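You operate a simulated robot arm through the tools that you are given. There is no shell and no other tool. Be economical: measure what you need, move in short steps, check, and stop when the job is done.

Carry out the task below with a simulated robot arm. There is one attempt and no reset: what you move stays moved.

JOB
Hang the yellow board on the barrier stands, drop both latches and light the small red-bodied lamp on a peg.
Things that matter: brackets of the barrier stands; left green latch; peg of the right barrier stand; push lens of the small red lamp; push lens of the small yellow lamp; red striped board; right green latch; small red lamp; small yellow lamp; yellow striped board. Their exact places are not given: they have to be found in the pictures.

The check looks at the end state, three seconds after you hand in, the way a careful person would. Anything else that was tipped, shoved, dropped, spilled or broken makes it a failure.

ROBOT AND FRAMES
A 6-joint arm with a fingered hand on a trunk, on a base that drives. Base frame: it is fixed to the floor where the robot stands at the start and does not move with it; the origin is under the middle of the robot, x ahead of it, y to its left, z up. Units: mm, rad, N and s.
With the tool pointing down near the work surface it reaches from about 260 to 780 mm from the robot's upright axis, wherever it stands. Its first joint turns from -2.007 to 2.007 rad. Places, roughly: brackets of the barrier stands [500, 0, 700]; left green latch [500, 200, 800]; peg of the right barrier stand [500, -400, 800]; push lens of the small red lamp [600, -800, 700]; push lens of the small yellow lamp [600, -600, 700]; right green latch [500, -300, 800]. Payload 4 kg.
Tool frame: the origin (TCP) lies between the finger pads and is the grasp point; the fingertips stand 26 mm ahead of it; z points along the fingers, y is the line along which they close. Largest opening 164 mm; the body of the gripper starts 73 mm behind the TCP. The gripper is a hand of 5 fingers: y runs from the thumb to the fingers, the wrist lies at [0, 0, -239] in the tool frame, and closing takes about 1.5 s.
Orientation is told as [roll, pitch, yaw] about the base's x, y, z axes, in that order, counted from this pose: with the fingers straight down and closing along the base's y, the tool's x points along the base's -x, its y along +y and its z along -z.

CONTROLS
- The arm moves only by the tool servo_tool. Its arguments are lists of equal length, an entry for each row: "linear": the shift along the tool's x, y, z in mm, a list of three; "dr": the turn, a rotation vector about the tool's x, y, z in rad, a list of three. In form: {"linear": [[tx, ty, tz], ...], "dr": [[wx, wy, wz], ...]}. A call has 1 to 20 rows; each row is the pose to reach, as a shift and turn from the pose commanded when the call began, along the tool's axes at that moment. "gripper" is the finger opening in mm, from 0 to 164, set as the call begins (left out, the last holds). Rows are played at 5 a second. More than 50 mm and 0.15 rad between two rows, or a gripper value outside its range, and nothing of the call is played. Where a pose cannot be reached the arm comes as near as it can. A force on the tool above 60 N (or 10 N above the force at the start of the call, whichever is more), or a blocked arm, ends the call early, and 0.2 s more pass. The fingers move at their own pace (about 45 mm/s each) and stop on an object; they squeeze with about 32 N. The grip force told is the motor's: it shows also when the fingers shut on nothing. Time passes only in rows, and 0.2 s behind the last, so rows that repeat a pose let the fingers close. The reply holds the time, the measured pose of the TCP, the force on the tool along the base axes, the opening and the grip force, in the units named above and with some noise, with the torque about the TCP (base axes, N m) and any sound that the robot's microphone picked up.
- Cameras (640 x 400 px; columns grow to the right, rows downward): "scene" is now at [7.9, 144.4, 1649.6]; the picture's right is [-0.51, -0.86, 0.00], its down [-0.64, 0.38, -0.67] and it looks along [0.57, -0.34, -0.75] (base axes); focal length 248 px, centre (320, 200). "wrist" rides on the gripper at [51, -70, -93] in the tool frame; the picture's right is [0.81, 0.59, 0.00], its down [-0.43, 0.60, -0.68] and it looks along [-0.40, 0.55, 0.74] (tool axes); focal length 270 px, centre (320, 200).
- snapshot(camera): a new picture of that camera. The clock stands still meanwhile.
- lift_body(by): slides the trunk up (or, below 0, down) by that many mm; the arm and the scene camera ride with it, the base frame stays. It gives what a move gives, with no picture.
- roll_base(legs): drives the robot by 1 to 6 legs, each [ahead, left, turn to the left] in mm, mm and rad, along the robot's own axes; the way and the turn of a leg run together, so that a leg with both is an arc; at most 1500 mm and 3.142 rad a leg. The arm and the cameras ride along, it lands a little off, and it stops where it bumps. It gives what a move gives.
- hand_shape(shape): the hand has 5 fingers and takes this shape, open, in about a second: jaw (thumb against the fingers, like two jaws); tri (thumb and two fingers); tip (a fingertip pinch); poke (one finger out to press); point (the index stretched); flat (the hand flat); cup (the hand cupped); fist (a fist). The gripper value then closes the fingers along that shape, each until it touches; the sizes above hold for jaw. It gives what a move gives, with no picture.
- head_to(pan, tilt): turns the head with the scene camera to pan (to the left, within 2.705 rad either way) and tilt (down, from -0.506 to 1.204), counted from straight ahead of the robot. It gives what a move gives.
- point_at(camera, pixels): for up to 12 pixels [column, row] of the newest picture of that camera ("zoom" is the newest enlarged one), the place [x, y, z] in the base frame of the surface seen there, good to about 2 mm. The clock stands still meanwhile.
- inspect(camera, box): a new picture of the part [left, top, right, bottom] of that camera's present view, enlarged. The clock stands still meanwhile.
- finish_job(): hands the job in; it is judged then, once.

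Work in short steps. Measure before you move; look again where a grasp or a placing could have gone wrong, and mend it. You have 80 turns and 68 pictures in all, those below and enlarged ones among them. Open the gripper and draw the arm clear of the work before you hand the job in, unless the task says otherwise; then end with one line.

The tools are called as a command line: name --argument value ..., lists and objects as JSON in quotes. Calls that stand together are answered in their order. servo_tool: Moves the arm, as the interface text tells. Its arguments: {"type":"object","properties":{"linear":{"type":"array","items":{"type":"array","items":{"type":"number"}}},"dr":{"type":"array","items":{"type":"array","items":{"type":"number"}}},"gripper":{"type":"number"}},"required":["linear","dr"]} The other tools are called the same way: lift_body (by) slides the trunk up or down; hand_shape (shape) gives the hand a shape; roll_base (legs) drives the base; head_to (pan, tilt) turns the head that bears the scene camera; snapshot (camera) takes a picture; point_at (camera, pixels) gives the place of the surface under pixels of a picture; inspect (camera, box) takes an enlarged picture of a part of a camera's view; finish_job () hands the job in.

At the start:

```text
t: 0.0
eef_pos: [545.8, -242.4, 1160.3]
tool_rot: [0.001, -0.001, -0.001]
ft_force: [0.7, 0.5, 0.0]
wrist_torque: [0.03, -0.02, 0.01]
gripper_width: 163.9
gripper_force: 0.1
shape: jaw
trunk travel left (down, up): [-700.0, 290.0]
robot x, y, heading: [-0.1, -0.7, -0.005]
head pan, tilt: [-0.538, 0.841]
```

scene: 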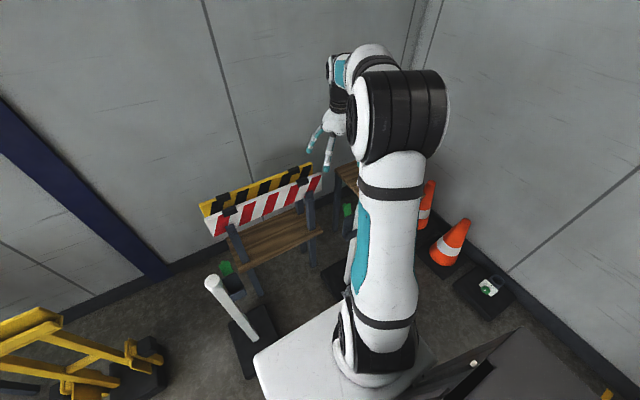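
wrist: 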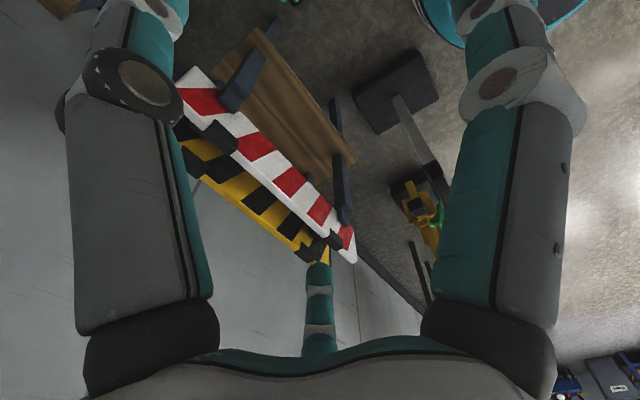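

The scene picture shows two boards on a rack around (265,195), with the arm blocking the right side. I turn the head to look around and get an overview.

inspect --camera "scene" --box '[180, 140, 380, 390]'

head_to --pan -1.0 --tilt 0.75

snapshot --camera "scene"

```text
1.60 times, centred on (280, 265) of scene
```

zoom: 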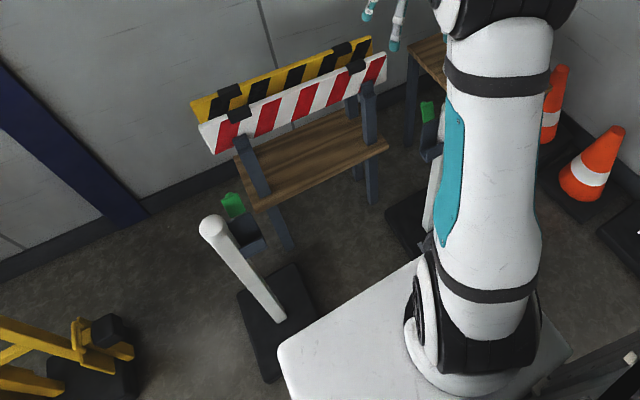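

```text
t: 0.9
eef_pos: [546.7, -242.5, 1161.3]
tool_rot: [-0.001, 0.0, 0.0]
ft_force: [-0.6, 0.5, -0.6]
wrist_torque: [-0.03, -0.01, -0.01]
gripper_width: 164.0
gripper_force: 0.0
shape: jaw
trunk travel left (down, up): [-700.0, 290.0]
robot x, y, heading: [2.3, -1.1, -0.002]
head pan, tilt: [-1.0, 0.75]
```

```text
64 pictures are left
```

scene: 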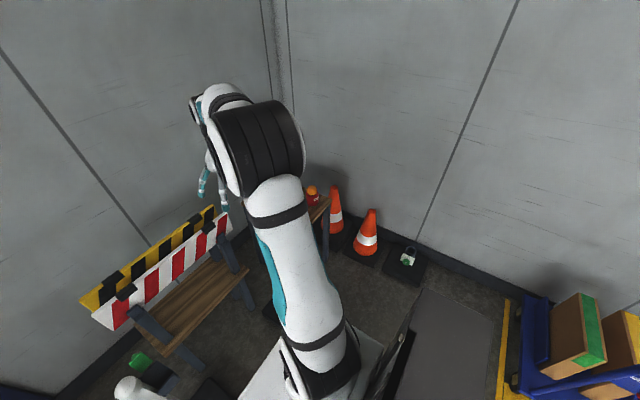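

The arm hides the right stand. I swing the TCP left by 500 mm at this height (well above the boards) and look again.

servo_tool --linear '[[0, 45, 0], [0, 90, 0], [0, 135, 0], [0, 180, 0], [0, 225, 0], [0, 270, 0], [0, 315, 0], [0, 360, 0], [0, 405, 0], [0, 450, 0], [0, 495, 0], [0, 540, 0], [0, 585, 0], [0, 630, 0]]' --dr '[[0, 0, 0], [0, 0, 0], [0, 0, 0], [0, 0, 0], [0, 0, 0], [0, 0, 0], [0, 0, 0], [0, 0, 0], [0, 0, 0], [0, 0, 0], [0, 0, 0], [0, 0, 0], [0, 0, 0], [0, 0, 0]]'

snapshot --camera "scene"

```text
t: 3.9
eef_pos: [549.7, 389.5, 1156.8]
tool_rot: [-0.001, 0.0, -0.001]
ft_force: [-0.3, 0.4, -0.2]
wrist_torque: [-0.01, -0.01, 0.02]
gripper_width: 163.8
gripper_force: 0.0
shape: jaw
trunk travel left (down, up): [-700.0, 290.0]
robot x, y, heading: [-0.4, 1.1, -0.0]
head pan, tilt: [-1.0, 0.75]
```

```text
63 pictures are left
```

scene: 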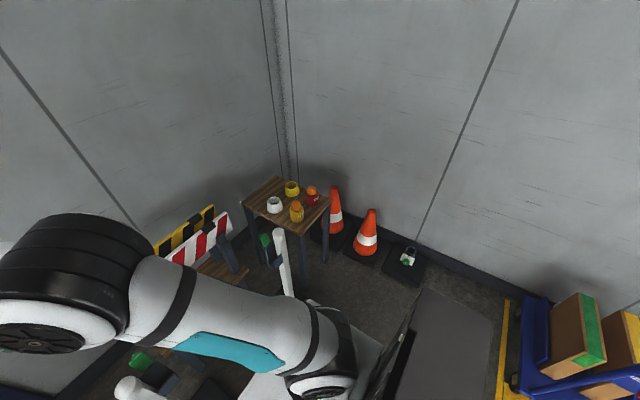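

Now the small table with lamps is visible near (290,205), with the right stand at (275,250). I enlarge these.

inspect --camera "scene" --box '[230, 165, 350, 240]'

point_at --camera "zoom" --pixels '[[235, 190], [325, 110], [440, 150], [355, 240], [200, 250], [425, 130], [345, 215], [180, 400], [300, 390], [350, 170]]'

inspect --camera "scene" --box '[200, 200, 360, 300]'

point_at --camera "zoom" --pixels '[[265, 170], [265, 155], [265, 215], [310, 125], [345, 370], [275, 250], [130, 60], [20, 240]]'

```text
5.33 times, centred on (290, 202) of scene
```

zoom: 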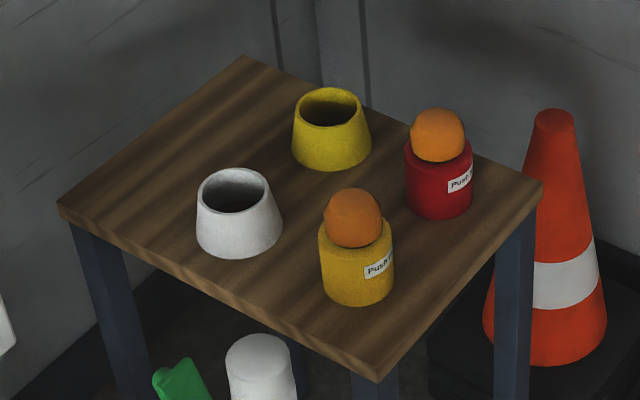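

```text
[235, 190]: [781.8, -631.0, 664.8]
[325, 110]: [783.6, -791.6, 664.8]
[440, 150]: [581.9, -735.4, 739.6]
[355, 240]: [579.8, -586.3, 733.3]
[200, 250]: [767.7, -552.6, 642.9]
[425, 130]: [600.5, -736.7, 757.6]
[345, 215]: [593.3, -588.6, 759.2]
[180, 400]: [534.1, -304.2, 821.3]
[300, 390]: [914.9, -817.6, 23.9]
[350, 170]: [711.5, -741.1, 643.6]
```

```text
4.00 times, centred on (280, 250) of scene
```

zoom: 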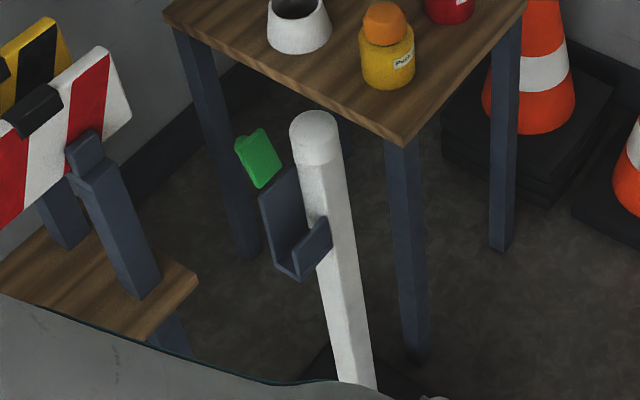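

```text
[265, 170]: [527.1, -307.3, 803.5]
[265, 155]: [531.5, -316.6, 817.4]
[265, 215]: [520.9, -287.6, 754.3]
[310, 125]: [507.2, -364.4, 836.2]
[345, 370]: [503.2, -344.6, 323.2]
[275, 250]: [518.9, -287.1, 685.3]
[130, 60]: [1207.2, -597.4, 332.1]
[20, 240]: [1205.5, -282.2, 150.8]
```

The right stand's U bracket is at about [520,-287,690-755], its latch [530,-310,815], and the post top at [507,-364,836]. Now I swing the arm back right and look at the left stand and the boards.

servo_tool --linear '[[0, -45, 0], [0, -90, 0], [0, -135, 0], [0, -180, 0], [0, -225, 0], [0, -270, 0], [0, -315, 0], [0, -360, 0], [0, -405, 0], [0, -450, 0], [0, -495, 0], [0, -540, 0], [0, -585, 0], [0, -630, 0], [0, -680, 0], [0, -730, 0]]' --dr '[[0, 0, 0], [0, 0, 0], [0, 0, 0], [0, 0, 0], [0, 0, 0], [0, 0, 0], [0, 0, 0], [0, 0, 0], [0, 0, 0], [0, 0, 0], [0, 0, 0], [0, 0, 0], [0, 0, 0], [0, 0, 0], [0, 0, 0], [0, 0, 0]]'

head_to --pan -0.15 --tilt 0.9

snapshot --camera "scene"

```text
t: 7.3
eef_pos: [548.2, -345.4, 1156.9]
tool_rot: [0.003, 0.0, 0.0]
ft_force: [0.3, -1.1, 0.4]
wrist_torque: [0.03, 0.0, -0.02]
gripper_width: 164.1
gripper_force: 0.0
shape: jaw
trunk travel left (down, up): [-700.0, 290.0]
robot x, y, heading: [-1.8, 1.3, 0.001]
head pan, tilt: [-1.0, 0.75]
```

```text
t: 8.5
eef_pos: [547.1, -344.9, 1157.3]
tool_rot: [-0.001, 0.0, 0.0]
ft_force: [-0.1, -0.7, 0.0]
wrist_torque: [-0.02, 0.0, 0.0]
gripper_width: 163.7
gripper_force: 0.0
shape: jaw
trunk travel left (down, up): [-700.0, 290.0]
robot x, y, heading: [4.1, 2.1, 0.004]
head pan, tilt: [-0.15, 0.901]
```

```text
60 pictures are left
```

scene: 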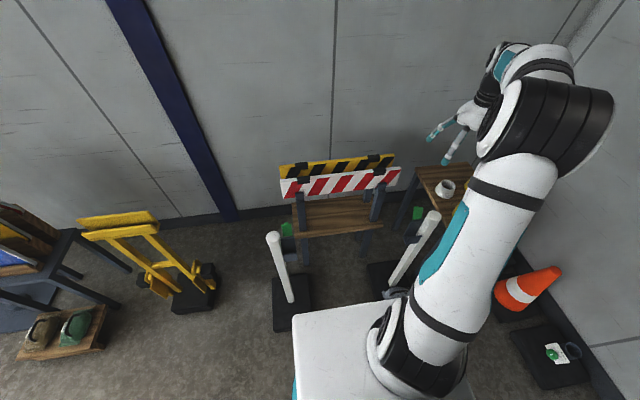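

Boards sit at (340,175). I enlarge boards and the left stand.

inspect --camera "scene" --box '[270, 145, 414, 235]'

point_at --camera "zoom" --pixels '[[60, 85], [535, 45], [75, 180], [560, 110], [140, 100], [450, 65], [145, 175], [470, 145], [60, 365], [300, 110], [300, 180], [480, 180]]'

inspect --camera "scene" --box '[256, 210, 336, 260]'

point_at --camera "zoom" --pixels '[[250, 130], [255, 180], [135, 190], [210, 250], [230, 230], [290, 250], [250, 210], [240, 260]]'

```text
4.44 times, centred on (342, 190) of scene
```

zoom: 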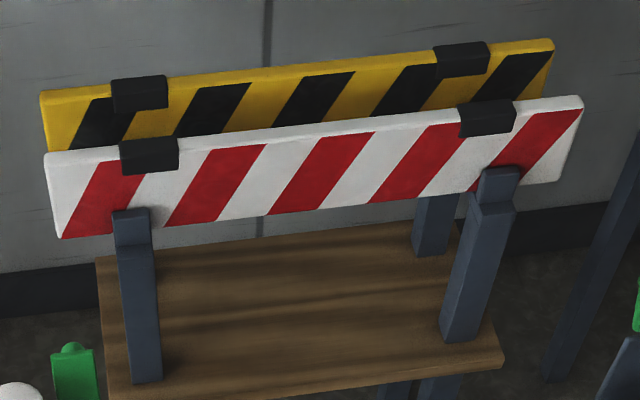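

```text
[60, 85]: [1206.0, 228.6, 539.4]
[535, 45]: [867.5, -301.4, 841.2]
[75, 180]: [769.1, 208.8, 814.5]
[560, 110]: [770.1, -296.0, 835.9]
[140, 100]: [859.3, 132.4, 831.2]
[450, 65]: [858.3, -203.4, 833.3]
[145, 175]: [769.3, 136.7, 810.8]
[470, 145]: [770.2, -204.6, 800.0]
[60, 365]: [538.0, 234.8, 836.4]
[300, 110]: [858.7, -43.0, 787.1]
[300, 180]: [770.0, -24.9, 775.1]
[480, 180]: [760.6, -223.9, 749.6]
```

```text
8.00 times, centred on (296, 235) of scene
```

zoom: 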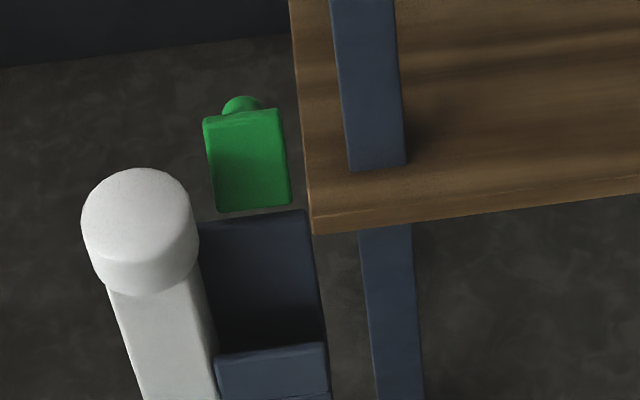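

```text
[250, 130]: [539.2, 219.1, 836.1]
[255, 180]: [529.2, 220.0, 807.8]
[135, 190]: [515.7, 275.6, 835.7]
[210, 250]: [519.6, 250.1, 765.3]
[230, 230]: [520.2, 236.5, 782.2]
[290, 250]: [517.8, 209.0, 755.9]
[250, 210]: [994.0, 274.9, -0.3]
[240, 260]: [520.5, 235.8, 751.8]
```

Yellow board front face is at x≈858, red at x≈770, brackets at x≈520. The yellow one is beyond arm reach, so I measure how far the base can drive forward: platform edge and stand feet.

head_to --pan -0.1 --tilt 1.2

snapshot --camera "scene"

point_at --camera "scene" --pixels '[[300, 250], [380, 230], [290, 200], [300, 230], [275, 180], [380, 190], [400, 170], [340, 250], [350, 110], [345, 80], [270, 210], [420, 220]]'

```text
t: 9.3
eef_pos: [547.1, -344.0, 1157.0]
tool_rot: [0.0, 0.0, 0.0]
ft_force: [-0.1, 0.0, 0.0]
wrist_torque: [0.02, 0.0, 0.02]
gripper_width: 163.8
gripper_force: 0.2
shape: jaw
trunk travel left (down, up): [-700.0, 290.0]
robot x, y, heading: [1.8, 1.3, 0.001]
head pan, tilt: [-0.099, 1.201]
```

```text
57 pictures are left
```

scene: 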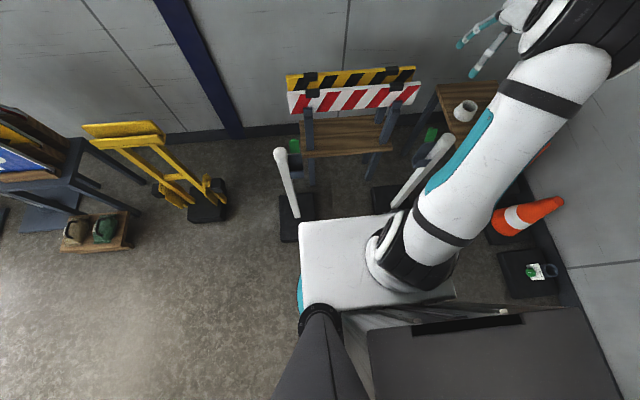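

```text
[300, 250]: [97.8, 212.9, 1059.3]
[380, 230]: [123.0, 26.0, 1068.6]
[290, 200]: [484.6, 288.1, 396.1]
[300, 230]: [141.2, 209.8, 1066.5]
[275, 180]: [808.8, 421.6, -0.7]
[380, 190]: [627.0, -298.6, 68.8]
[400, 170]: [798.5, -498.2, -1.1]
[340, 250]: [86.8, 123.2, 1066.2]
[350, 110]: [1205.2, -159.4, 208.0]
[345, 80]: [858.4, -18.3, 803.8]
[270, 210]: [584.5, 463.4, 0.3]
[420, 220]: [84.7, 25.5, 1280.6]
```

The platform (z≈1066) has its front edge at x≈150–170. Now the stand feet corners and platform corners.

point_at --camera "scene" --pixels '[[283, 238], [297, 237], [315, 197], [308, 205], [373, 205], [375, 190], [302, 222], [400, 214], [302, 300], [305, 175], [386, 165], [285, 215]]'

inspect --camera "scene" --box '[260, 130, 460, 255]'

```text
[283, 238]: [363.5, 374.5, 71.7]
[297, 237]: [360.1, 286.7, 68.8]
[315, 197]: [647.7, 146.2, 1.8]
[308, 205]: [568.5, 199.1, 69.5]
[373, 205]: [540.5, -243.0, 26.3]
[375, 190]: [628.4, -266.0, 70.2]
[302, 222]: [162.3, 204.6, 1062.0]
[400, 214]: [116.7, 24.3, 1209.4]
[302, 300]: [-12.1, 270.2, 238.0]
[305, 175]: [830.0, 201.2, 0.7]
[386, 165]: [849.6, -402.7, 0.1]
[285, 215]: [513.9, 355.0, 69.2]
```

```text
3.20 times, centred on (360, 192) of scene
```

zoom: 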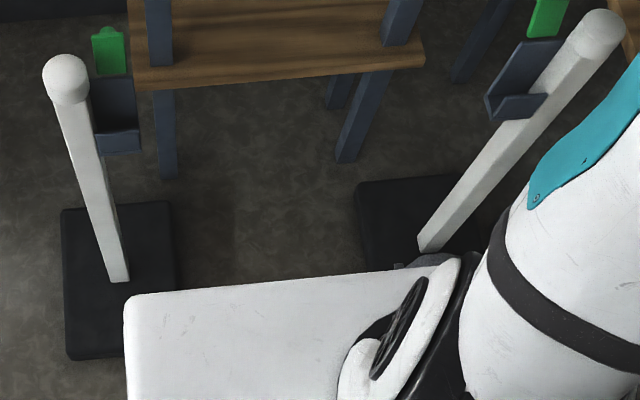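

The base appears round and teal with a radius near 270 mm. I check its front rim with the wrist camera, and measure the dark box at right-bottom.

point_at --camera "scene" --pixels '[[450, 340], [560, 320], [372, 340], [500, 310], [455, 290], [600, 380], [640, 380]]'

snapshot --camera "wrist"

```text
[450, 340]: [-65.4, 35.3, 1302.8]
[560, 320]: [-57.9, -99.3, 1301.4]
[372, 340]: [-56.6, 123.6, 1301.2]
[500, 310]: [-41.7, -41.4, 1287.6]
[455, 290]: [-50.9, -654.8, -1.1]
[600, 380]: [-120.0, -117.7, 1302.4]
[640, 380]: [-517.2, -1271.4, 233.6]
```

```text
55 pictures are left
```

wrist: 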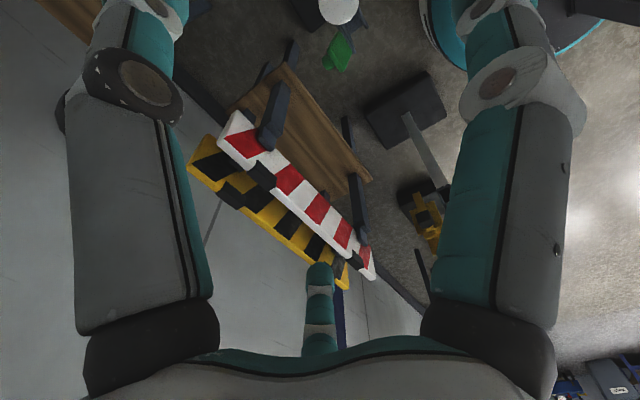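

The dark box is the robot's own back (z 1302). I measure the base rim seen at (430–600, 0–50) in the wrist picture.

point_at --camera "wrist" --pixels '[[424, 8], [435, 40], [450, 55], [562, 51], [580, 40], [600, 20], [375, 105], [410, 74], [445, 120], [600, 60]]'

```text
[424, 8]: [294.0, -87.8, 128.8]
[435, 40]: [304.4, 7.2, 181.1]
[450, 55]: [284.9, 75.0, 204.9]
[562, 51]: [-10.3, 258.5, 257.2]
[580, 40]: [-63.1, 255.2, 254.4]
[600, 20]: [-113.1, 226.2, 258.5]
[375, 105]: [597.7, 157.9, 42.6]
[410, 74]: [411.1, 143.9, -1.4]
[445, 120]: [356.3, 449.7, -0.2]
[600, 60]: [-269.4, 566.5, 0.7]
```

Base radius ≈305 mm, left foot inner edge y≈175, right foot inner edge y≈-243, feet from x≈355. Driving 95 ahead and 35 right nests the round base between the feet with margin.

roll_base --legs '[[0, -35, 0], [90, 0, 0]]'

head_to --pan -0.15 --tilt 0.85

inspect --camera "scene" --box '[270, 145, 430, 245]'

```text
t: 10.8
eef_pos: [639.5, -380.8, 1156.1]
tool_rot: [-0.001, 0.003, 0.001]
ft_force: [1.0, -0.1, -0.5]
wrist_torque: [-0.03, 0.0, 0.01]
gripper_width: 164.1
gripper_force: 0.0
shape: jaw
trunk travel left (down, up): [-700.0, 290.0]
robot x, y, heading: [89.6, -35.9, 0.005]
head pan, tilt: [-0.099, 1.201]
```

```text
t: 11.7
eef_pos: [638.0, -379.7, 1157.9]
tool_rot: [0.0, 0.001, 0.002]
ft_force: [0.1, -1.0, -0.9]
wrist_torque: [-0.03, 0.02, 0.01]
gripper_width: 163.8
gripper_force: 0.0
shape: jaw
trunk travel left (down, up): [-700.0, 290.0]
robot x, y, heading: [88.3, -35.0, -0.001]
head pan, tilt: [-0.15, 0.85]
```

```text
4.00 times, centred on (350, 195) of scene
```

zoom: 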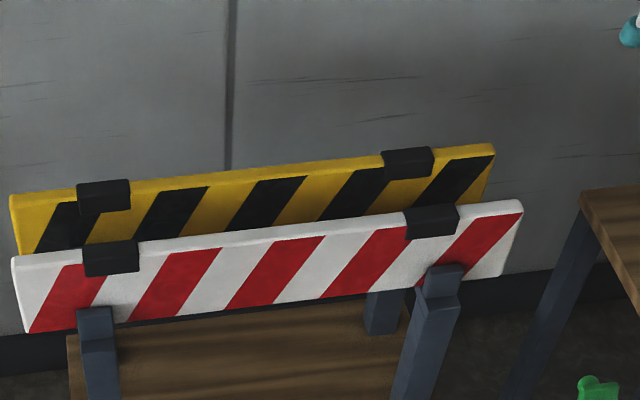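

Measuring the yellow board's top edge, ends, black clips and the red board's top.

point_at --camera "zoom" --pixels '[[15, 197], [489, 149], [250, 178], [250, 172], [250, 184], [105, 183], [105, 205], [406, 152], [406, 170], [300, 227], [300, 235], [515, 206]]'

inspect --camera "scene" --box '[310, 165, 358, 195]'

point_at --camera "zoom" --pixels '[[300, 260], [300, 248], [300, 238], [300, 275], [300, 290], [300, 375], [300, 390]]'

```text
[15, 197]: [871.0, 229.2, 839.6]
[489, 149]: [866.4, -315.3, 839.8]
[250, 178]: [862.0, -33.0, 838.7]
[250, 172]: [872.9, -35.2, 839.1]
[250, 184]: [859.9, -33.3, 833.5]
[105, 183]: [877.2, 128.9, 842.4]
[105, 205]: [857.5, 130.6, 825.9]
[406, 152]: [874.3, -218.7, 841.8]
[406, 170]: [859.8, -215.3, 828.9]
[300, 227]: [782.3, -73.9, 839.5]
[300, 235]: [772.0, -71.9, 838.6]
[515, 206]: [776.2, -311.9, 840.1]
```

```text
13.33 times, centred on (334, 180) of scene
```

zoom: 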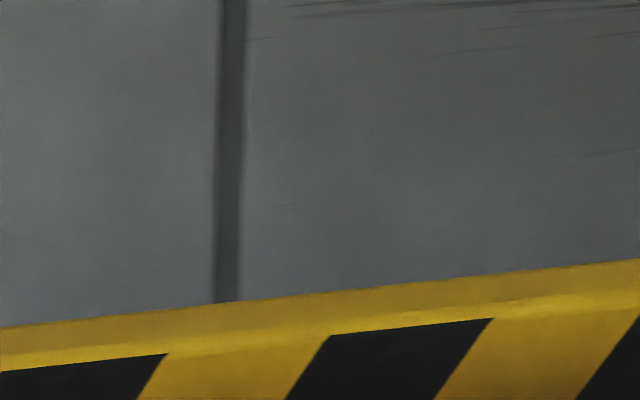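

```text
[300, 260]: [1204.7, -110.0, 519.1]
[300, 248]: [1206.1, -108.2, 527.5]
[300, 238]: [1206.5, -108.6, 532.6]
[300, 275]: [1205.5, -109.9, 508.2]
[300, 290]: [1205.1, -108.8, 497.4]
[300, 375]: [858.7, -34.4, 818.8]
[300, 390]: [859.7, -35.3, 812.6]
```

Yellow board: x 859–879, y −316…230 (centre −43), top z 840. I move above it, turning the tool −90° so the thumb enters the gap between the boards.

servo_tool --linear '[[-16, 28, 0], [-32, 56, 0], [-48, 84, 0], [-64, 112, 0], [-80, 140, 0], [-96, 168, 0], [-112, 196, 0], [-128, 224, 0], [-144, 252, 0], [-160, 280, 0], [-176, 308, 0], [-192, 337, 0]]' --dr '[[0, 0, 0.131], [0, 0, 0.262], [0, 0, 0.393], [0, 0, 0.524], [0, 0, 0.654], [0, 0, 0.785], [0, 0, 0.916], [0, 0, 1.047], [0, 0, 1.178], [0, 0, 1.309], [0, 0, 1.44], [0, 0, 1.5708]]' --gripper 70

```text
t: 14.3
eef_pos: [819.1, -41.0, 1147.5]
tool_rot: [0.005, -0.001, -1.569]
ft_force: [0.6, 1.0, 0.6]
wrist_torque: [-0.03, 0.0, 0.02]
gripper_width: 70.2
gripper_force: 0.1
shape: jaw
out of reach, approached as far as the arm can: row 11, 12
trunk travel left (down, up): [-700.0, 290.0]
robot x, y, heading: [91.0, -38.2, -0.003]
head pan, tilt: [-0.15, 0.85]
```

Out of reach at this height; I lower by 210 mm with the arm (tips at ~910, above the boards), then reach forward.

servo_tool --linear '[[0, 0, 45], [0, 0, 90], [0, 0, 135], [0, 0, 180], [0, 0, 220], [0, 25, 220], [0, 50, 220]]' --dr '[[0, 0, 0], [0, 0, 0], [0, 0, 0], [0, 0, 0], [0, 0, 0], [0, 0, 0], [0, 0, 0]]'

snapshot --camera "wrist"

snapshot --camera "scene"

```text
t: 15.9
eef_pos: [869.8, -42.7, 927.6]
tool_rot: [0.0, 0.0, -1.568]
ft_force: [0.4, -0.9, -0.3]
wrist_torque: [-0.02, 0.02, 0.02]
gripper_width: 70.4
gripper_force: 0.1
shape: jaw
trunk travel left (down, up): [-700.0, 290.0]
robot x, y, heading: [89.5, -36.3, 0.003]
head pan, tilt: [-0.15, 0.85]
```

```text
52 pictures are left
```

wrist: 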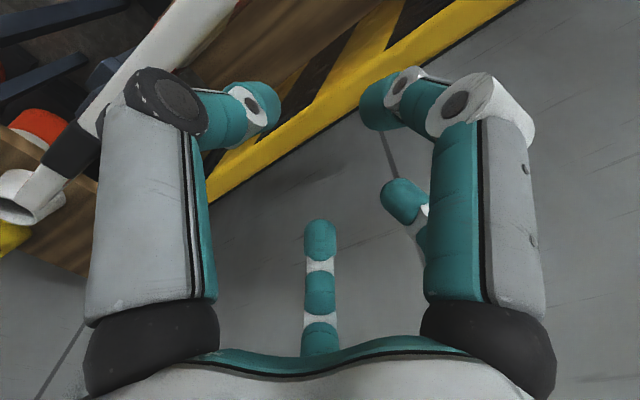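

```text
51 pictures are left
```

scene: 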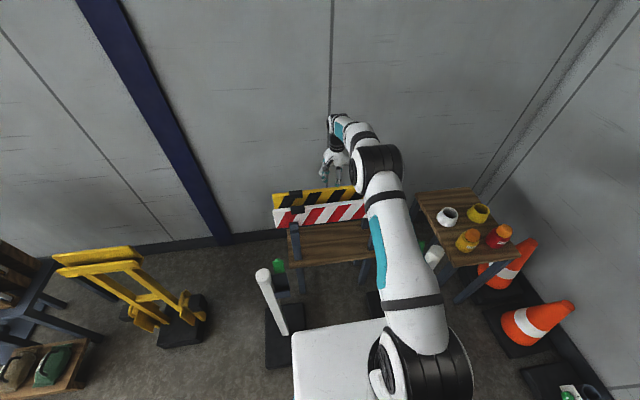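

TCP is above the board. The thumb's bent knuckle may come close to the red board, so I look at the hand enlarged.

inspect --camera "scene" --box '[296, 130, 376, 205]'

point_at --camera "wrist" --pixels '[[175, 95], [265, 110], [245, 100], [375, 105], [470, 95], [205, 130], [410, 200], [150, 75], [465, 115]]'

```text
5.33 times, centred on (336, 168) of scene
```

zoom: 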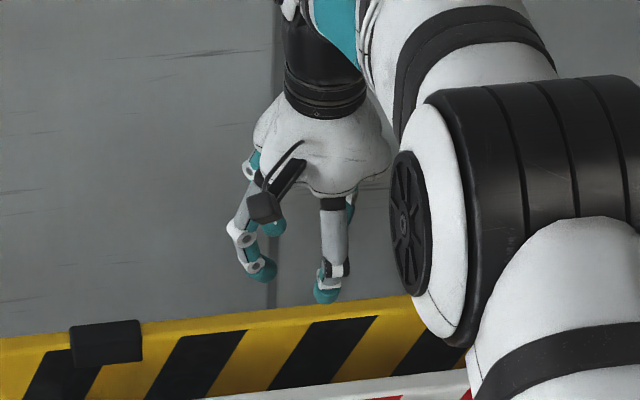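

```text
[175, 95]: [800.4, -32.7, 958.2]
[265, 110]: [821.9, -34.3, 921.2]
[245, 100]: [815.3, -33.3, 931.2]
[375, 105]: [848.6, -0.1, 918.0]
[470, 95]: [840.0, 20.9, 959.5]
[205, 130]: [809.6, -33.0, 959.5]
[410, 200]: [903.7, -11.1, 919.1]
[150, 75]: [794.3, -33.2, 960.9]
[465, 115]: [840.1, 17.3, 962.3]
```

Finger layout is unclear; I query more points on all digits.

point_at --camera "wrist" --pixels '[[320, 235], [320, 290], [320, 330], [150, 200], [150, 330], [490, 200], [490, 330], [425, 245], [400, 190], [260, 100], [370, 100]]'

inspect --camera "scene" --box '[320, 145, 352, 190]'

point_at --camera "zoom" --pixels '[[200, 210], [160, 250], [230, 260], [260, 215], [400, 310], [395, 250], [390, 180], [250, 180], [240, 120], [290, 330]]'

```text
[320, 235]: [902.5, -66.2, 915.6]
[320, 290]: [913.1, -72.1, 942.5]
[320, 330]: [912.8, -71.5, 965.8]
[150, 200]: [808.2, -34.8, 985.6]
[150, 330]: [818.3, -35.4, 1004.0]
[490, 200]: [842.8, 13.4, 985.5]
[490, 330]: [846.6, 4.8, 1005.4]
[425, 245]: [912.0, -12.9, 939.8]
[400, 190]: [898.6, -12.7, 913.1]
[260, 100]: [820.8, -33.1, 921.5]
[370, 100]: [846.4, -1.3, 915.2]
```

```text
8.89 times, centred on (336, 168) of scene
```

zoom: 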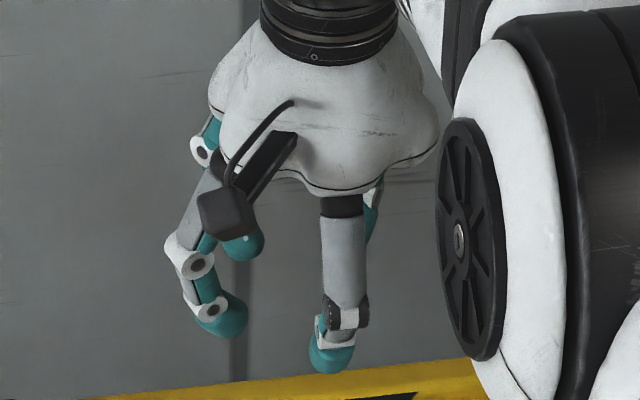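

```text
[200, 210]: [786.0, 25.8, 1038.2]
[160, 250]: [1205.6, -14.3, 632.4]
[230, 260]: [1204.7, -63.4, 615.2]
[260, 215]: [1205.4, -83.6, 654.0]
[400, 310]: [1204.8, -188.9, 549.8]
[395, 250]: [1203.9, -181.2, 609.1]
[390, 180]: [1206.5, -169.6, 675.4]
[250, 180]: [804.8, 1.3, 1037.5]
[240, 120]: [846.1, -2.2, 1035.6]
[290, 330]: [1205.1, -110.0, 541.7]
```

The digits are arranged radially: thumb at −y, two fingers opposite at +y and side digits near the board's plane, one of which would land on the board edge. The "tri" shape (thumb and two fingers) should tuck those away; I try it and look.

hand_shape --shape "tri"

snapshot --camera "wrist"

inspect --camera "scene" --box '[304, 130, 384, 205]'

```text
t: 16.8
eef_pos: [868.6, -42.7, 926.9]
tool_rot: [0.001, 0.0, -1.568]
ft_force: [-0.1, -0.2, -0.2]
wrist_torque: [-0.01, 0.01, 0.04]
gripper_width: 164.0
gripper_force: 0.0
shape: tri
trunk travel left (down, up): [-700.0, 290.0]
robot x, y, heading: [89.0, -34.5, 0.007]
head pan, tilt: [-0.15, 0.85]
```

```text
48 pictures are left
```

wrist: 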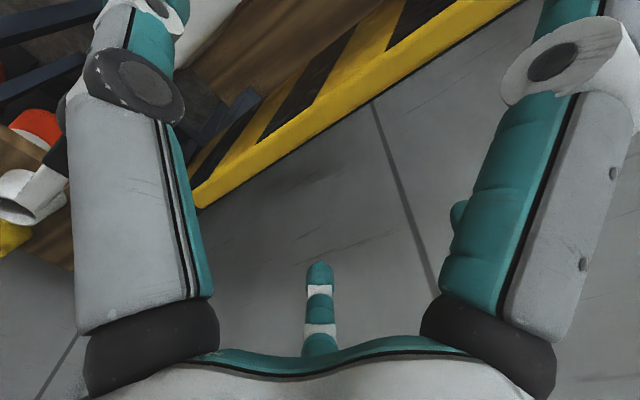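

```text
5.33 times, centred on (344, 168) of scene
```

zoom: 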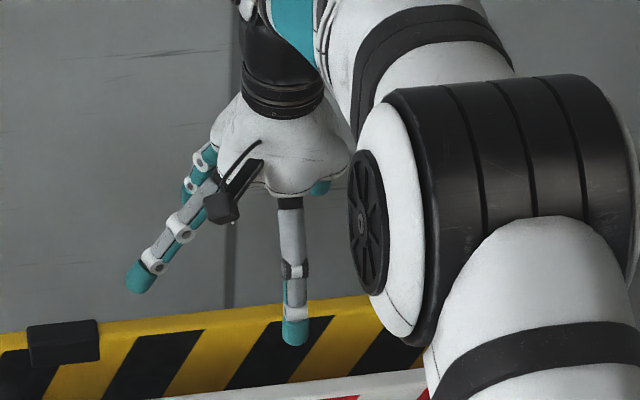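

I close the tri shape to 70 mm to see where the digits go.

servo_tool --linear '[[0, 0, 0], [0, 0, 0], [0, 0, 0], [0, 0, 0], [0, 0, 0], [0, 0, 0]]' --dr '[[0, 0, 0], [0, 0, 0], [0, 0, 0], [0, 0, 0], [0, 0, 0], [0, 0, 0]]' --gripper 70

snapshot --camera "wrist"

inspect --camera "scene" --box '[304, 130, 384, 205]'

```text
t: 18.2
eef_pos: [869.2, -42.0, 927.2]
tool_rot: [-0.001, 0.0, -1.569]
ft_force: [0.6, 0.2, 0.1]
wrist_torque: [0.02, -0.01, 0.0]
gripper_width: 70.4
gripper_force: 0.1
shape: tri
trunk travel left (down, up): [-700.0, 290.0]
robot x, y, heading: [87.5, -34.7, 0.005]
head pan, tilt: [-0.15, 0.85]
```

```text
46 pictures are left
```

wrist: 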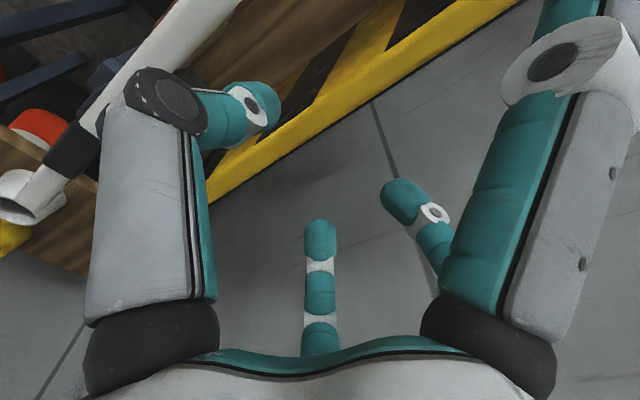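

```text
5.33 times, centred on (344, 168) of scene
```

zoom: 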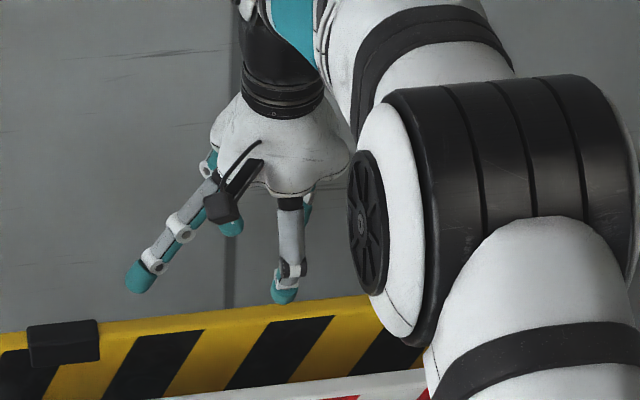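

Tri works: thumb and two opposing fingers close, side digits stay splayed. I measure the splayed digit's tip and the thumb/finger tips.

point_at --camera "zoom" --pixels '[[140, 275], [150, 262], [180, 230], [285, 290], [291, 268], [290, 230]]'

point_at --camera "wrist" --pixels '[[265, 100], [150, 90], [320, 230], [400, 195], [550, 60], [555, 10]]'

```text
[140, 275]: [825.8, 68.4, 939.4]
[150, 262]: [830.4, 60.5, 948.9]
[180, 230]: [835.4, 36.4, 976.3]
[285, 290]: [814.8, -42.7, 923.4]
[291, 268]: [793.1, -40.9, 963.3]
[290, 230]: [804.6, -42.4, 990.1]
```

```text
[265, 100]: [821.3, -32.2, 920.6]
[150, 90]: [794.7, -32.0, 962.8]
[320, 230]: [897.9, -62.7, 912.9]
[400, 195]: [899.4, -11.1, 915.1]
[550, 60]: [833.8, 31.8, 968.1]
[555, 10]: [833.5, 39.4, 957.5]
```

Clearances: board 859–879, thumb outer ≈815 (knuckle ≈792 but at z+35), side digit 826–846, fingers ≥897. I descend 109 mm straight down and then close.

servo_tool --linear '[[0, 0, 40], [0, 0, 75], [0, 0, 95], [0, 0, 109]]' --dr '[[0, 0, 0], [0, 0, 0], [0, 0, 0], [0, 0, 0]]'

snapshot --camera "wrist"

```text
t: 19.2
eef_pos: [868.5, -42.7, 818.6]
tool_rot: [0.0, -0.002, -1.568]
ft_force: [-0.5, 0.2, 0.2]
wrist_torque: [0.01, 0.04, -0.01]
gripper_width: 70.2
gripper_force: 0.1
shape: tri
trunk travel left (down, up): [-700.0, 290.0]
robot x, y, heading: [88.7, -36.9, 0.0]
head pan, tilt: [-0.15, 0.85]
```

```text
44 pictures are left
```

wrist: 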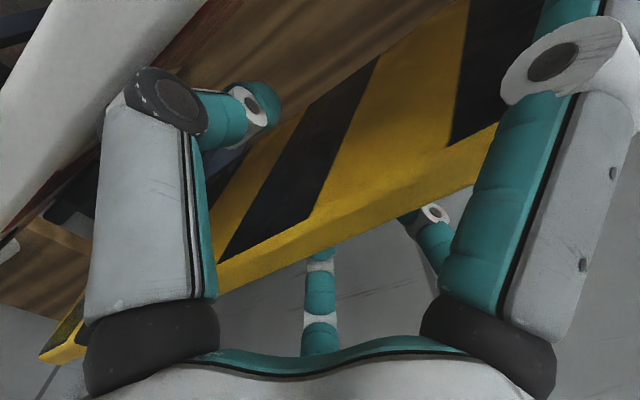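

The board lies between the thumb and the two fingers, with no contact force. I close the fingers.

servo_tool --linear '[[0, 0, 0], [0, 0, 0], [0, 0, 0], [0, 0, 0], [0, 0, 0], [0, 0, 0], [0, 0, 0], [0, 0, 0]]' --dr '[[0, 0, 0], [0, 0, 0], [0, 0, 0], [0, 0, 0], [0, 0, 0], [0, 0, 0], [0, 0, 0], [0, 0, 0]]' --gripper 0

```text
t: 21.0
eef_pos: [867.1, -42.9, 818.1]
tool_rot: [-0.002, 0.001, -1.569]
ft_force: [0.6, -0.4, 1.1]
wrist_torque: [0.02, 0.0, 0.03]
gripper_width: 19.9
gripper_force: 31.8
shape: tri
trunk travel left (down, up): [-700.0, 290.0]
robot x, y, heading: [86.4, -35.9, 0.0]
head pan, tilt: [-0.15, 0.85]
```

Gripped at 19.9 mm. I lift 150 mm and check.

servo_tool --linear '[[0, 0, -10], [0, 0, -25], [0, 0, -50], [0, 0, -75], [0, 0, -100], [0, 0, -125], [0, 0, -150]]' --dr '[[0, 0, 0], [0, 0, 0], [0, 0, 0], [0, 0, 0], [0, 0, 0], [0, 0, 0], [0, 0, 0]]'

snapshot --camera "scene"

```text
t: 22.6
eef_pos: [868.9, -43.4, 968.8]
tool_rot: [-0.001, -0.001, -1.569]
ft_force: [-0.5, 0.2, -7.3]
wrist_torque: [0.0, 0.0, 0.08]
gripper_width: 20.1
gripper_force: 31.7
shape: tri
trunk travel left (down, up): [-700.0, 290.0]
robot x, y, heading: [92.0, -33.7, 0.001]
head pan, tilt: [-0.15, 0.85]
```

```text
43 pictures are left
```

scene: 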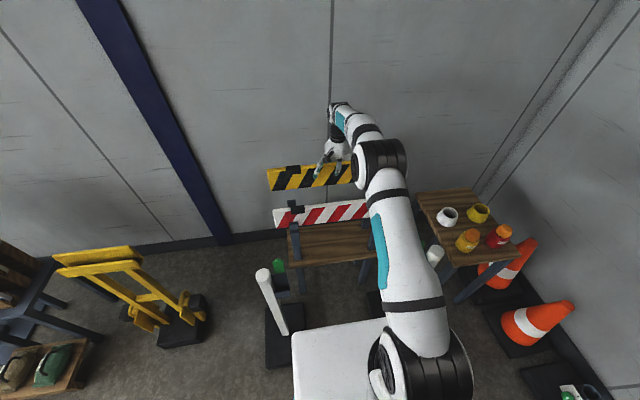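

Board is up and level (7 N). Now the bracket geometry, left first (scene 255–305, 255–300) and right near (435,255).

inspect --camera "scene" --box '[252, 252, 308, 302]'

point_at --camera "zoom" --pixels '[[270, 130], [280, 190], [240, 240], [300, 200], [290, 260], [300, 275], [285, 240], [90, 160], [270, 100], [350, 290], [330, 330], [340, 230]]'

inspect --camera "scene" --box '[392, 225, 456, 275]'

```text
8.00 times, centred on (280, 277) of scene
```

zoom: 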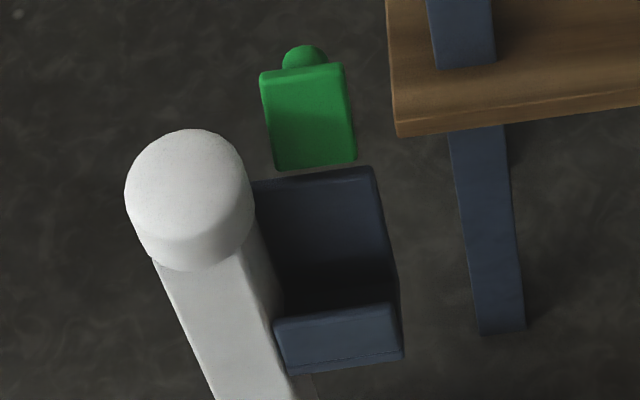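

```text
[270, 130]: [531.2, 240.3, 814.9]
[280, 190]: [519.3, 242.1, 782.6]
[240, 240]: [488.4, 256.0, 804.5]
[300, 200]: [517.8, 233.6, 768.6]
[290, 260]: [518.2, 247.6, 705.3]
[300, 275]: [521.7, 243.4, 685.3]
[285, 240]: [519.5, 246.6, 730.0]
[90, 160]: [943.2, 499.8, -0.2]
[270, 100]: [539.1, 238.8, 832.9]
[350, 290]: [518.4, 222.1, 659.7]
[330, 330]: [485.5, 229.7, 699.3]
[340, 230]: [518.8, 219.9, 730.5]
```

```text
8.00 times, centred on (424, 250) of scene
```

zoom: 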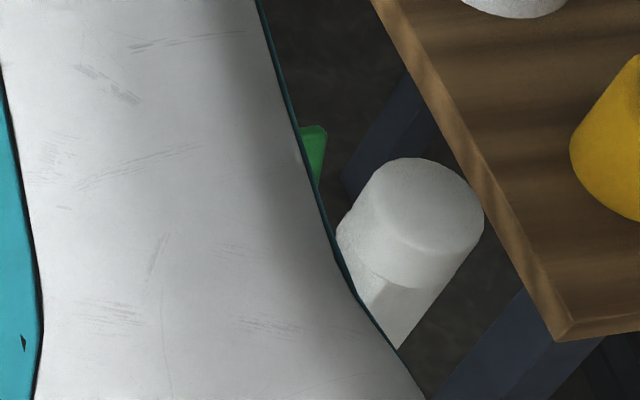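

Left channel: back plate face x≈519, lip outer ≈485 → channel centre ≈505. I carry the board back toward the robot to x≈520 at this height, then recheck.

servo_tool --linear '[[0, -30, -10], [0, -70, -10], [0, -110, -10], [0, -150, -10], [0, -190, -10], [0, -230, -10], [0, -270, -10], [0, -310, -10], [0, -345, -10], [0, -363, -10]]' --dr '[[0, 0, 0], [0, 0, 0], [0, 0, 0], [0, 0, 0], [0, 0, 0], [0, 0, 0], [0, 0, 0], [0, 0, 0], [0, 0, 0], [0, 0, 0]]'

snapshot --camera "scene"

```text
t: 24.8
eef_pos: [505.4, -43.0, 981.3]
tool_rot: [-0.001, 0.001, -1.57]
ft_force: [0.6, -1.0, -6.5]
wrist_torque: [0.02, -0.02, -0.01]
gripper_width: 19.4
gripper_force: 31.9
shape: tri
trunk travel left (down, up): [-700.0, 290.0]
robot x, y, heading: [90.5, -35.6, 0.004]
head pan, tilt: [-0.15, 0.85]
```

```text
40 pictures are left
```

scene: 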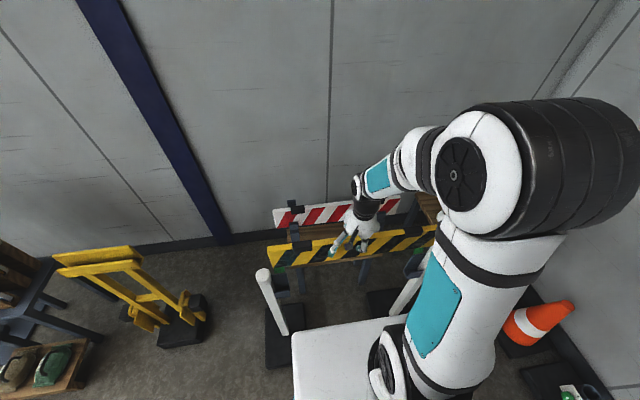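

Board is above the brackets. I enlarge both ends and measure relations.

inspect --camera "scene" --box '[250, 220, 346, 310]'

point_at --camera "zoom" --pixels '[[120, 140], [115, 105], [200, 295], [220, 330], [390, 120], [110, 220]]'

inspect --camera "scene" --box '[380, 210, 450, 290]'

point_at --camera "zoom" --pixels '[[225, 265], [255, 225], [210, 270], [270, 270], [350, 80], [280, 120], [300, 240], [245, 190], [290, 300]]'

```text
4.44 times, centred on (298, 265) of scene
```

zoom: 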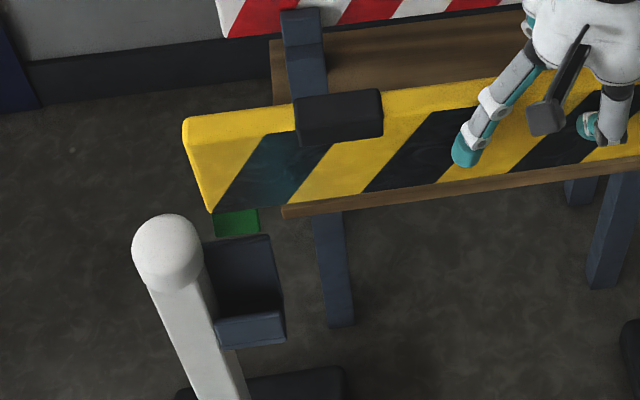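

```text
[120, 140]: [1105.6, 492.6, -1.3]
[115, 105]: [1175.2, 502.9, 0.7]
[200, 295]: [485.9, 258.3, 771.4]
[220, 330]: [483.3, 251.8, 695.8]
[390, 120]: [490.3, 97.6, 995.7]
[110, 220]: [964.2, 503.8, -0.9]
```

```text
5.00 times, centred on (415, 250) of scene
```

zoom: 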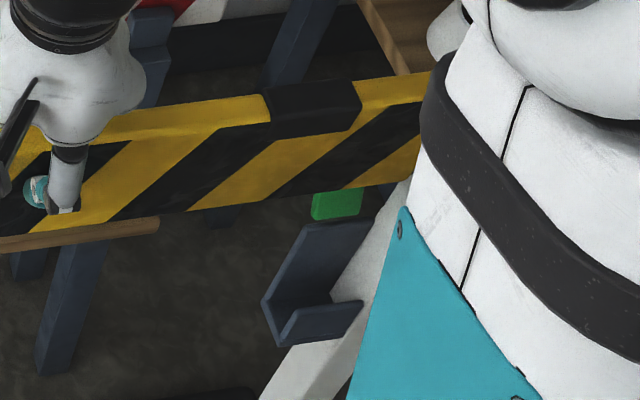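

```text
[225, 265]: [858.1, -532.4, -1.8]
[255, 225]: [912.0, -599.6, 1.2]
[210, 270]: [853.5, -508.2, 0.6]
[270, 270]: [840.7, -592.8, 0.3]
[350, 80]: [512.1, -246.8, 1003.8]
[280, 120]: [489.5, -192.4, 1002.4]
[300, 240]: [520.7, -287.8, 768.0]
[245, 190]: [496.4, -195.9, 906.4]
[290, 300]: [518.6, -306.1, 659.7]
```

Board front is x≈495 (centre 505). More points on both bracket lips.

point_at --camera "zoom" --pixels '[[318, 330], [320, 313], [320, 309], [270, 305], [275, 320], [300, 230], [335, 225], [345, 310], [285, 315]]'

inspect --camera "scene" --box '[276, 268, 316, 300]'

point_at --camera "zoom" --pixels '[[150, 250], [150, 235], [150, 226], [150, 215], [60, 260], [225, 240], [225, 225], [200, 150], [230, 200], [222, 215]]'

```text
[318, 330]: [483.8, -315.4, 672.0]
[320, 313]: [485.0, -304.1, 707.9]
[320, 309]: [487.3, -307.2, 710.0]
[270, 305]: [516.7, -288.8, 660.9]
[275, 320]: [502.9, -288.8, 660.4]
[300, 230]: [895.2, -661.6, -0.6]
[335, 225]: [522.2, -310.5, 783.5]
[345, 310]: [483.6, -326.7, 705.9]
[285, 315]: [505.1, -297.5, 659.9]
```

```text
12.50 times, centred on (296, 284) of scene
```

zoom: 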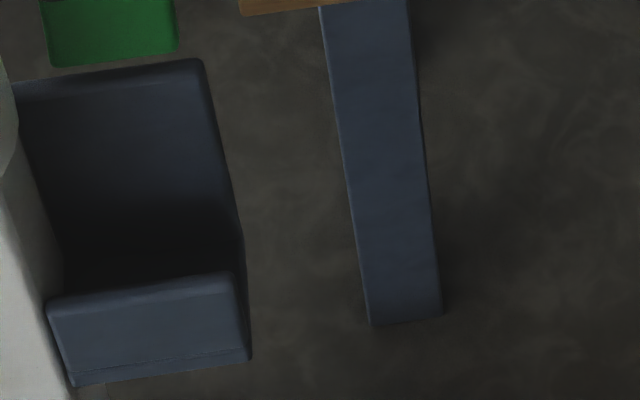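

```text
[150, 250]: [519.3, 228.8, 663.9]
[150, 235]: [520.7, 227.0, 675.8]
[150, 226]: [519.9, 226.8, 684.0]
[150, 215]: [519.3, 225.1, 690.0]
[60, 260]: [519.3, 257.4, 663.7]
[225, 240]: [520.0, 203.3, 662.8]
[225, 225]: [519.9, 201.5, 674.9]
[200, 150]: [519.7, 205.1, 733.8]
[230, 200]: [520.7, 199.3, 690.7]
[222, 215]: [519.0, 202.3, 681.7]
```

Channel: x 491–519.5, floor z 660, lip top 710; y −288…−345 and 199…258. Board (y −316…230) fits. I lower 180 mm so the bottom edge is near z≈720 and check.

servo_tool --linear '[[0, 0, 35], [0, 0, 70], [0, 0, 105], [0, 0, 140], [0, 0, 165], [0, 0, 180]]' --dr '[[0, 0, 0], [0, 0, 0], [0, 0, 0], [0, 0, 0], [0, 0, 0], [0, 0, 0]]'

inspect --camera "scene" --box '[250, 220, 346, 310]'

point_at --camera "zoom" --pixels '[[250, 280], [270, 300], [320, 290], [300, 250], [240, 320], [225, 240]]'

inspect --camera "scene" --box '[376, 220, 450, 290]'

```text
t: 26.2
eef_pos: [507.4, -42.1, 798.2]
tool_rot: [0.0, 0.0, -1.569]
ft_force: [-0.3, -0.1, -8.2]
wrist_torque: [-0.03, 0.08, 0.0]
gripper_width: 19.4
gripper_force: 32.2
shape: tri
trunk travel left (down, up): [-700.0, 290.0]
robot x, y, heading: [91.3, -33.6, 0.004]
head pan, tilt: [-0.15, 0.85]
```

```text
4.44 times, centred on (298, 265) of scene
```

zoom: 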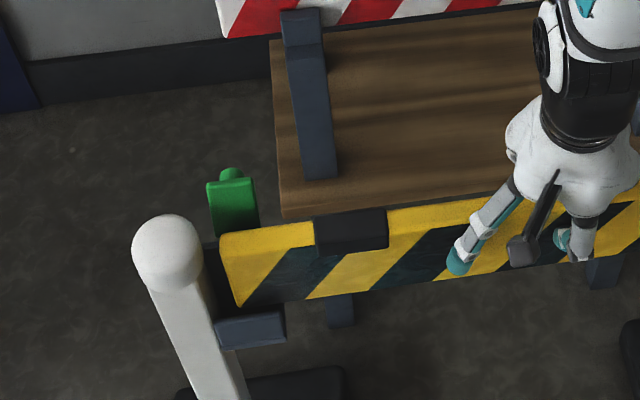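

```text
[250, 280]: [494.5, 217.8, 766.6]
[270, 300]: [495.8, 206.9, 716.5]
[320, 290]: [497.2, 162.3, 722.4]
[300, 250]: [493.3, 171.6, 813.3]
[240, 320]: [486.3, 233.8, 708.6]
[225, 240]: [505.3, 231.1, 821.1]
```

```text
5.71 times, centred on (413, 255) of scene
```

zoom: 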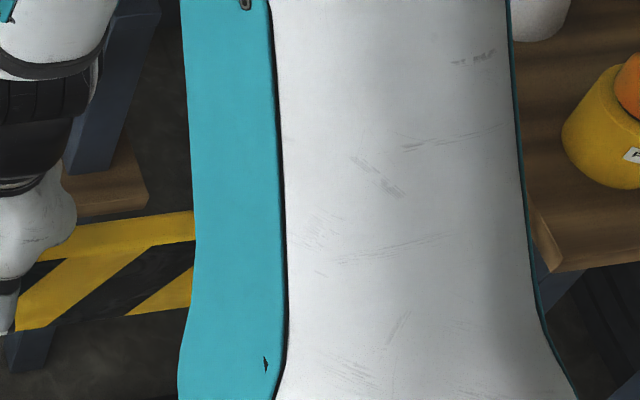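

Front face at x 494–497, back ≈516: inside the 491–519.5 channel. I lower 48 more, then feel for the floor.

servo_tool --linear '[[0, 0, 15], [0, 0, 30], [0, 0, 42], [0, 0, 48]]' --dr '[[0, 0, 0], [0, 0, 0], [0, 0, 0], [0, 0, 0]]'

servo_tool --linear '[[0, 0, 3], [0, 0, 6]]' --dr '[[0, 0, 0], [0, 0, 0]]'

```text
t: 27.2
eef_pos: [507.0, -43.8, 755.0]
tool_rot: [0.008, 0.0, -1.569]
ft_force: [3.4, -1.1, 44.5]
wrist_torque: [-0.01, -0.07, 0.05]
gripper_width: 22.0
gripper_force: 31.9
shape: tri
trunk travel left (down, up): [-700.0, 290.0]
robot x, y, heading: [91.0, -32.4, -0.003]
head pan, tilt: [-0.15, 0.85]
```

```text
t: 27.6
eef_pos: [505.8, -43.8, 752.6]
tool_rot: [0.009, 0.001, -1.57]
ft_force: [-8.5, -0.8, 48.6]
wrist_torque: [-0.01, 0.11, 0.02]
gripper_width: 24.2
gripper_force: 32.0
shape: tri
trunk travel left (down, up): [-700.0, 290.0]
robot x, y, heading: [84.9, -38.8, 0.001]
head pan, tilt: [-0.15, 0.85]
stopped in row 2: the force on the tool passed its limit at 63 N (the readings are from after the stop); the commanded pose is now the measured one
```

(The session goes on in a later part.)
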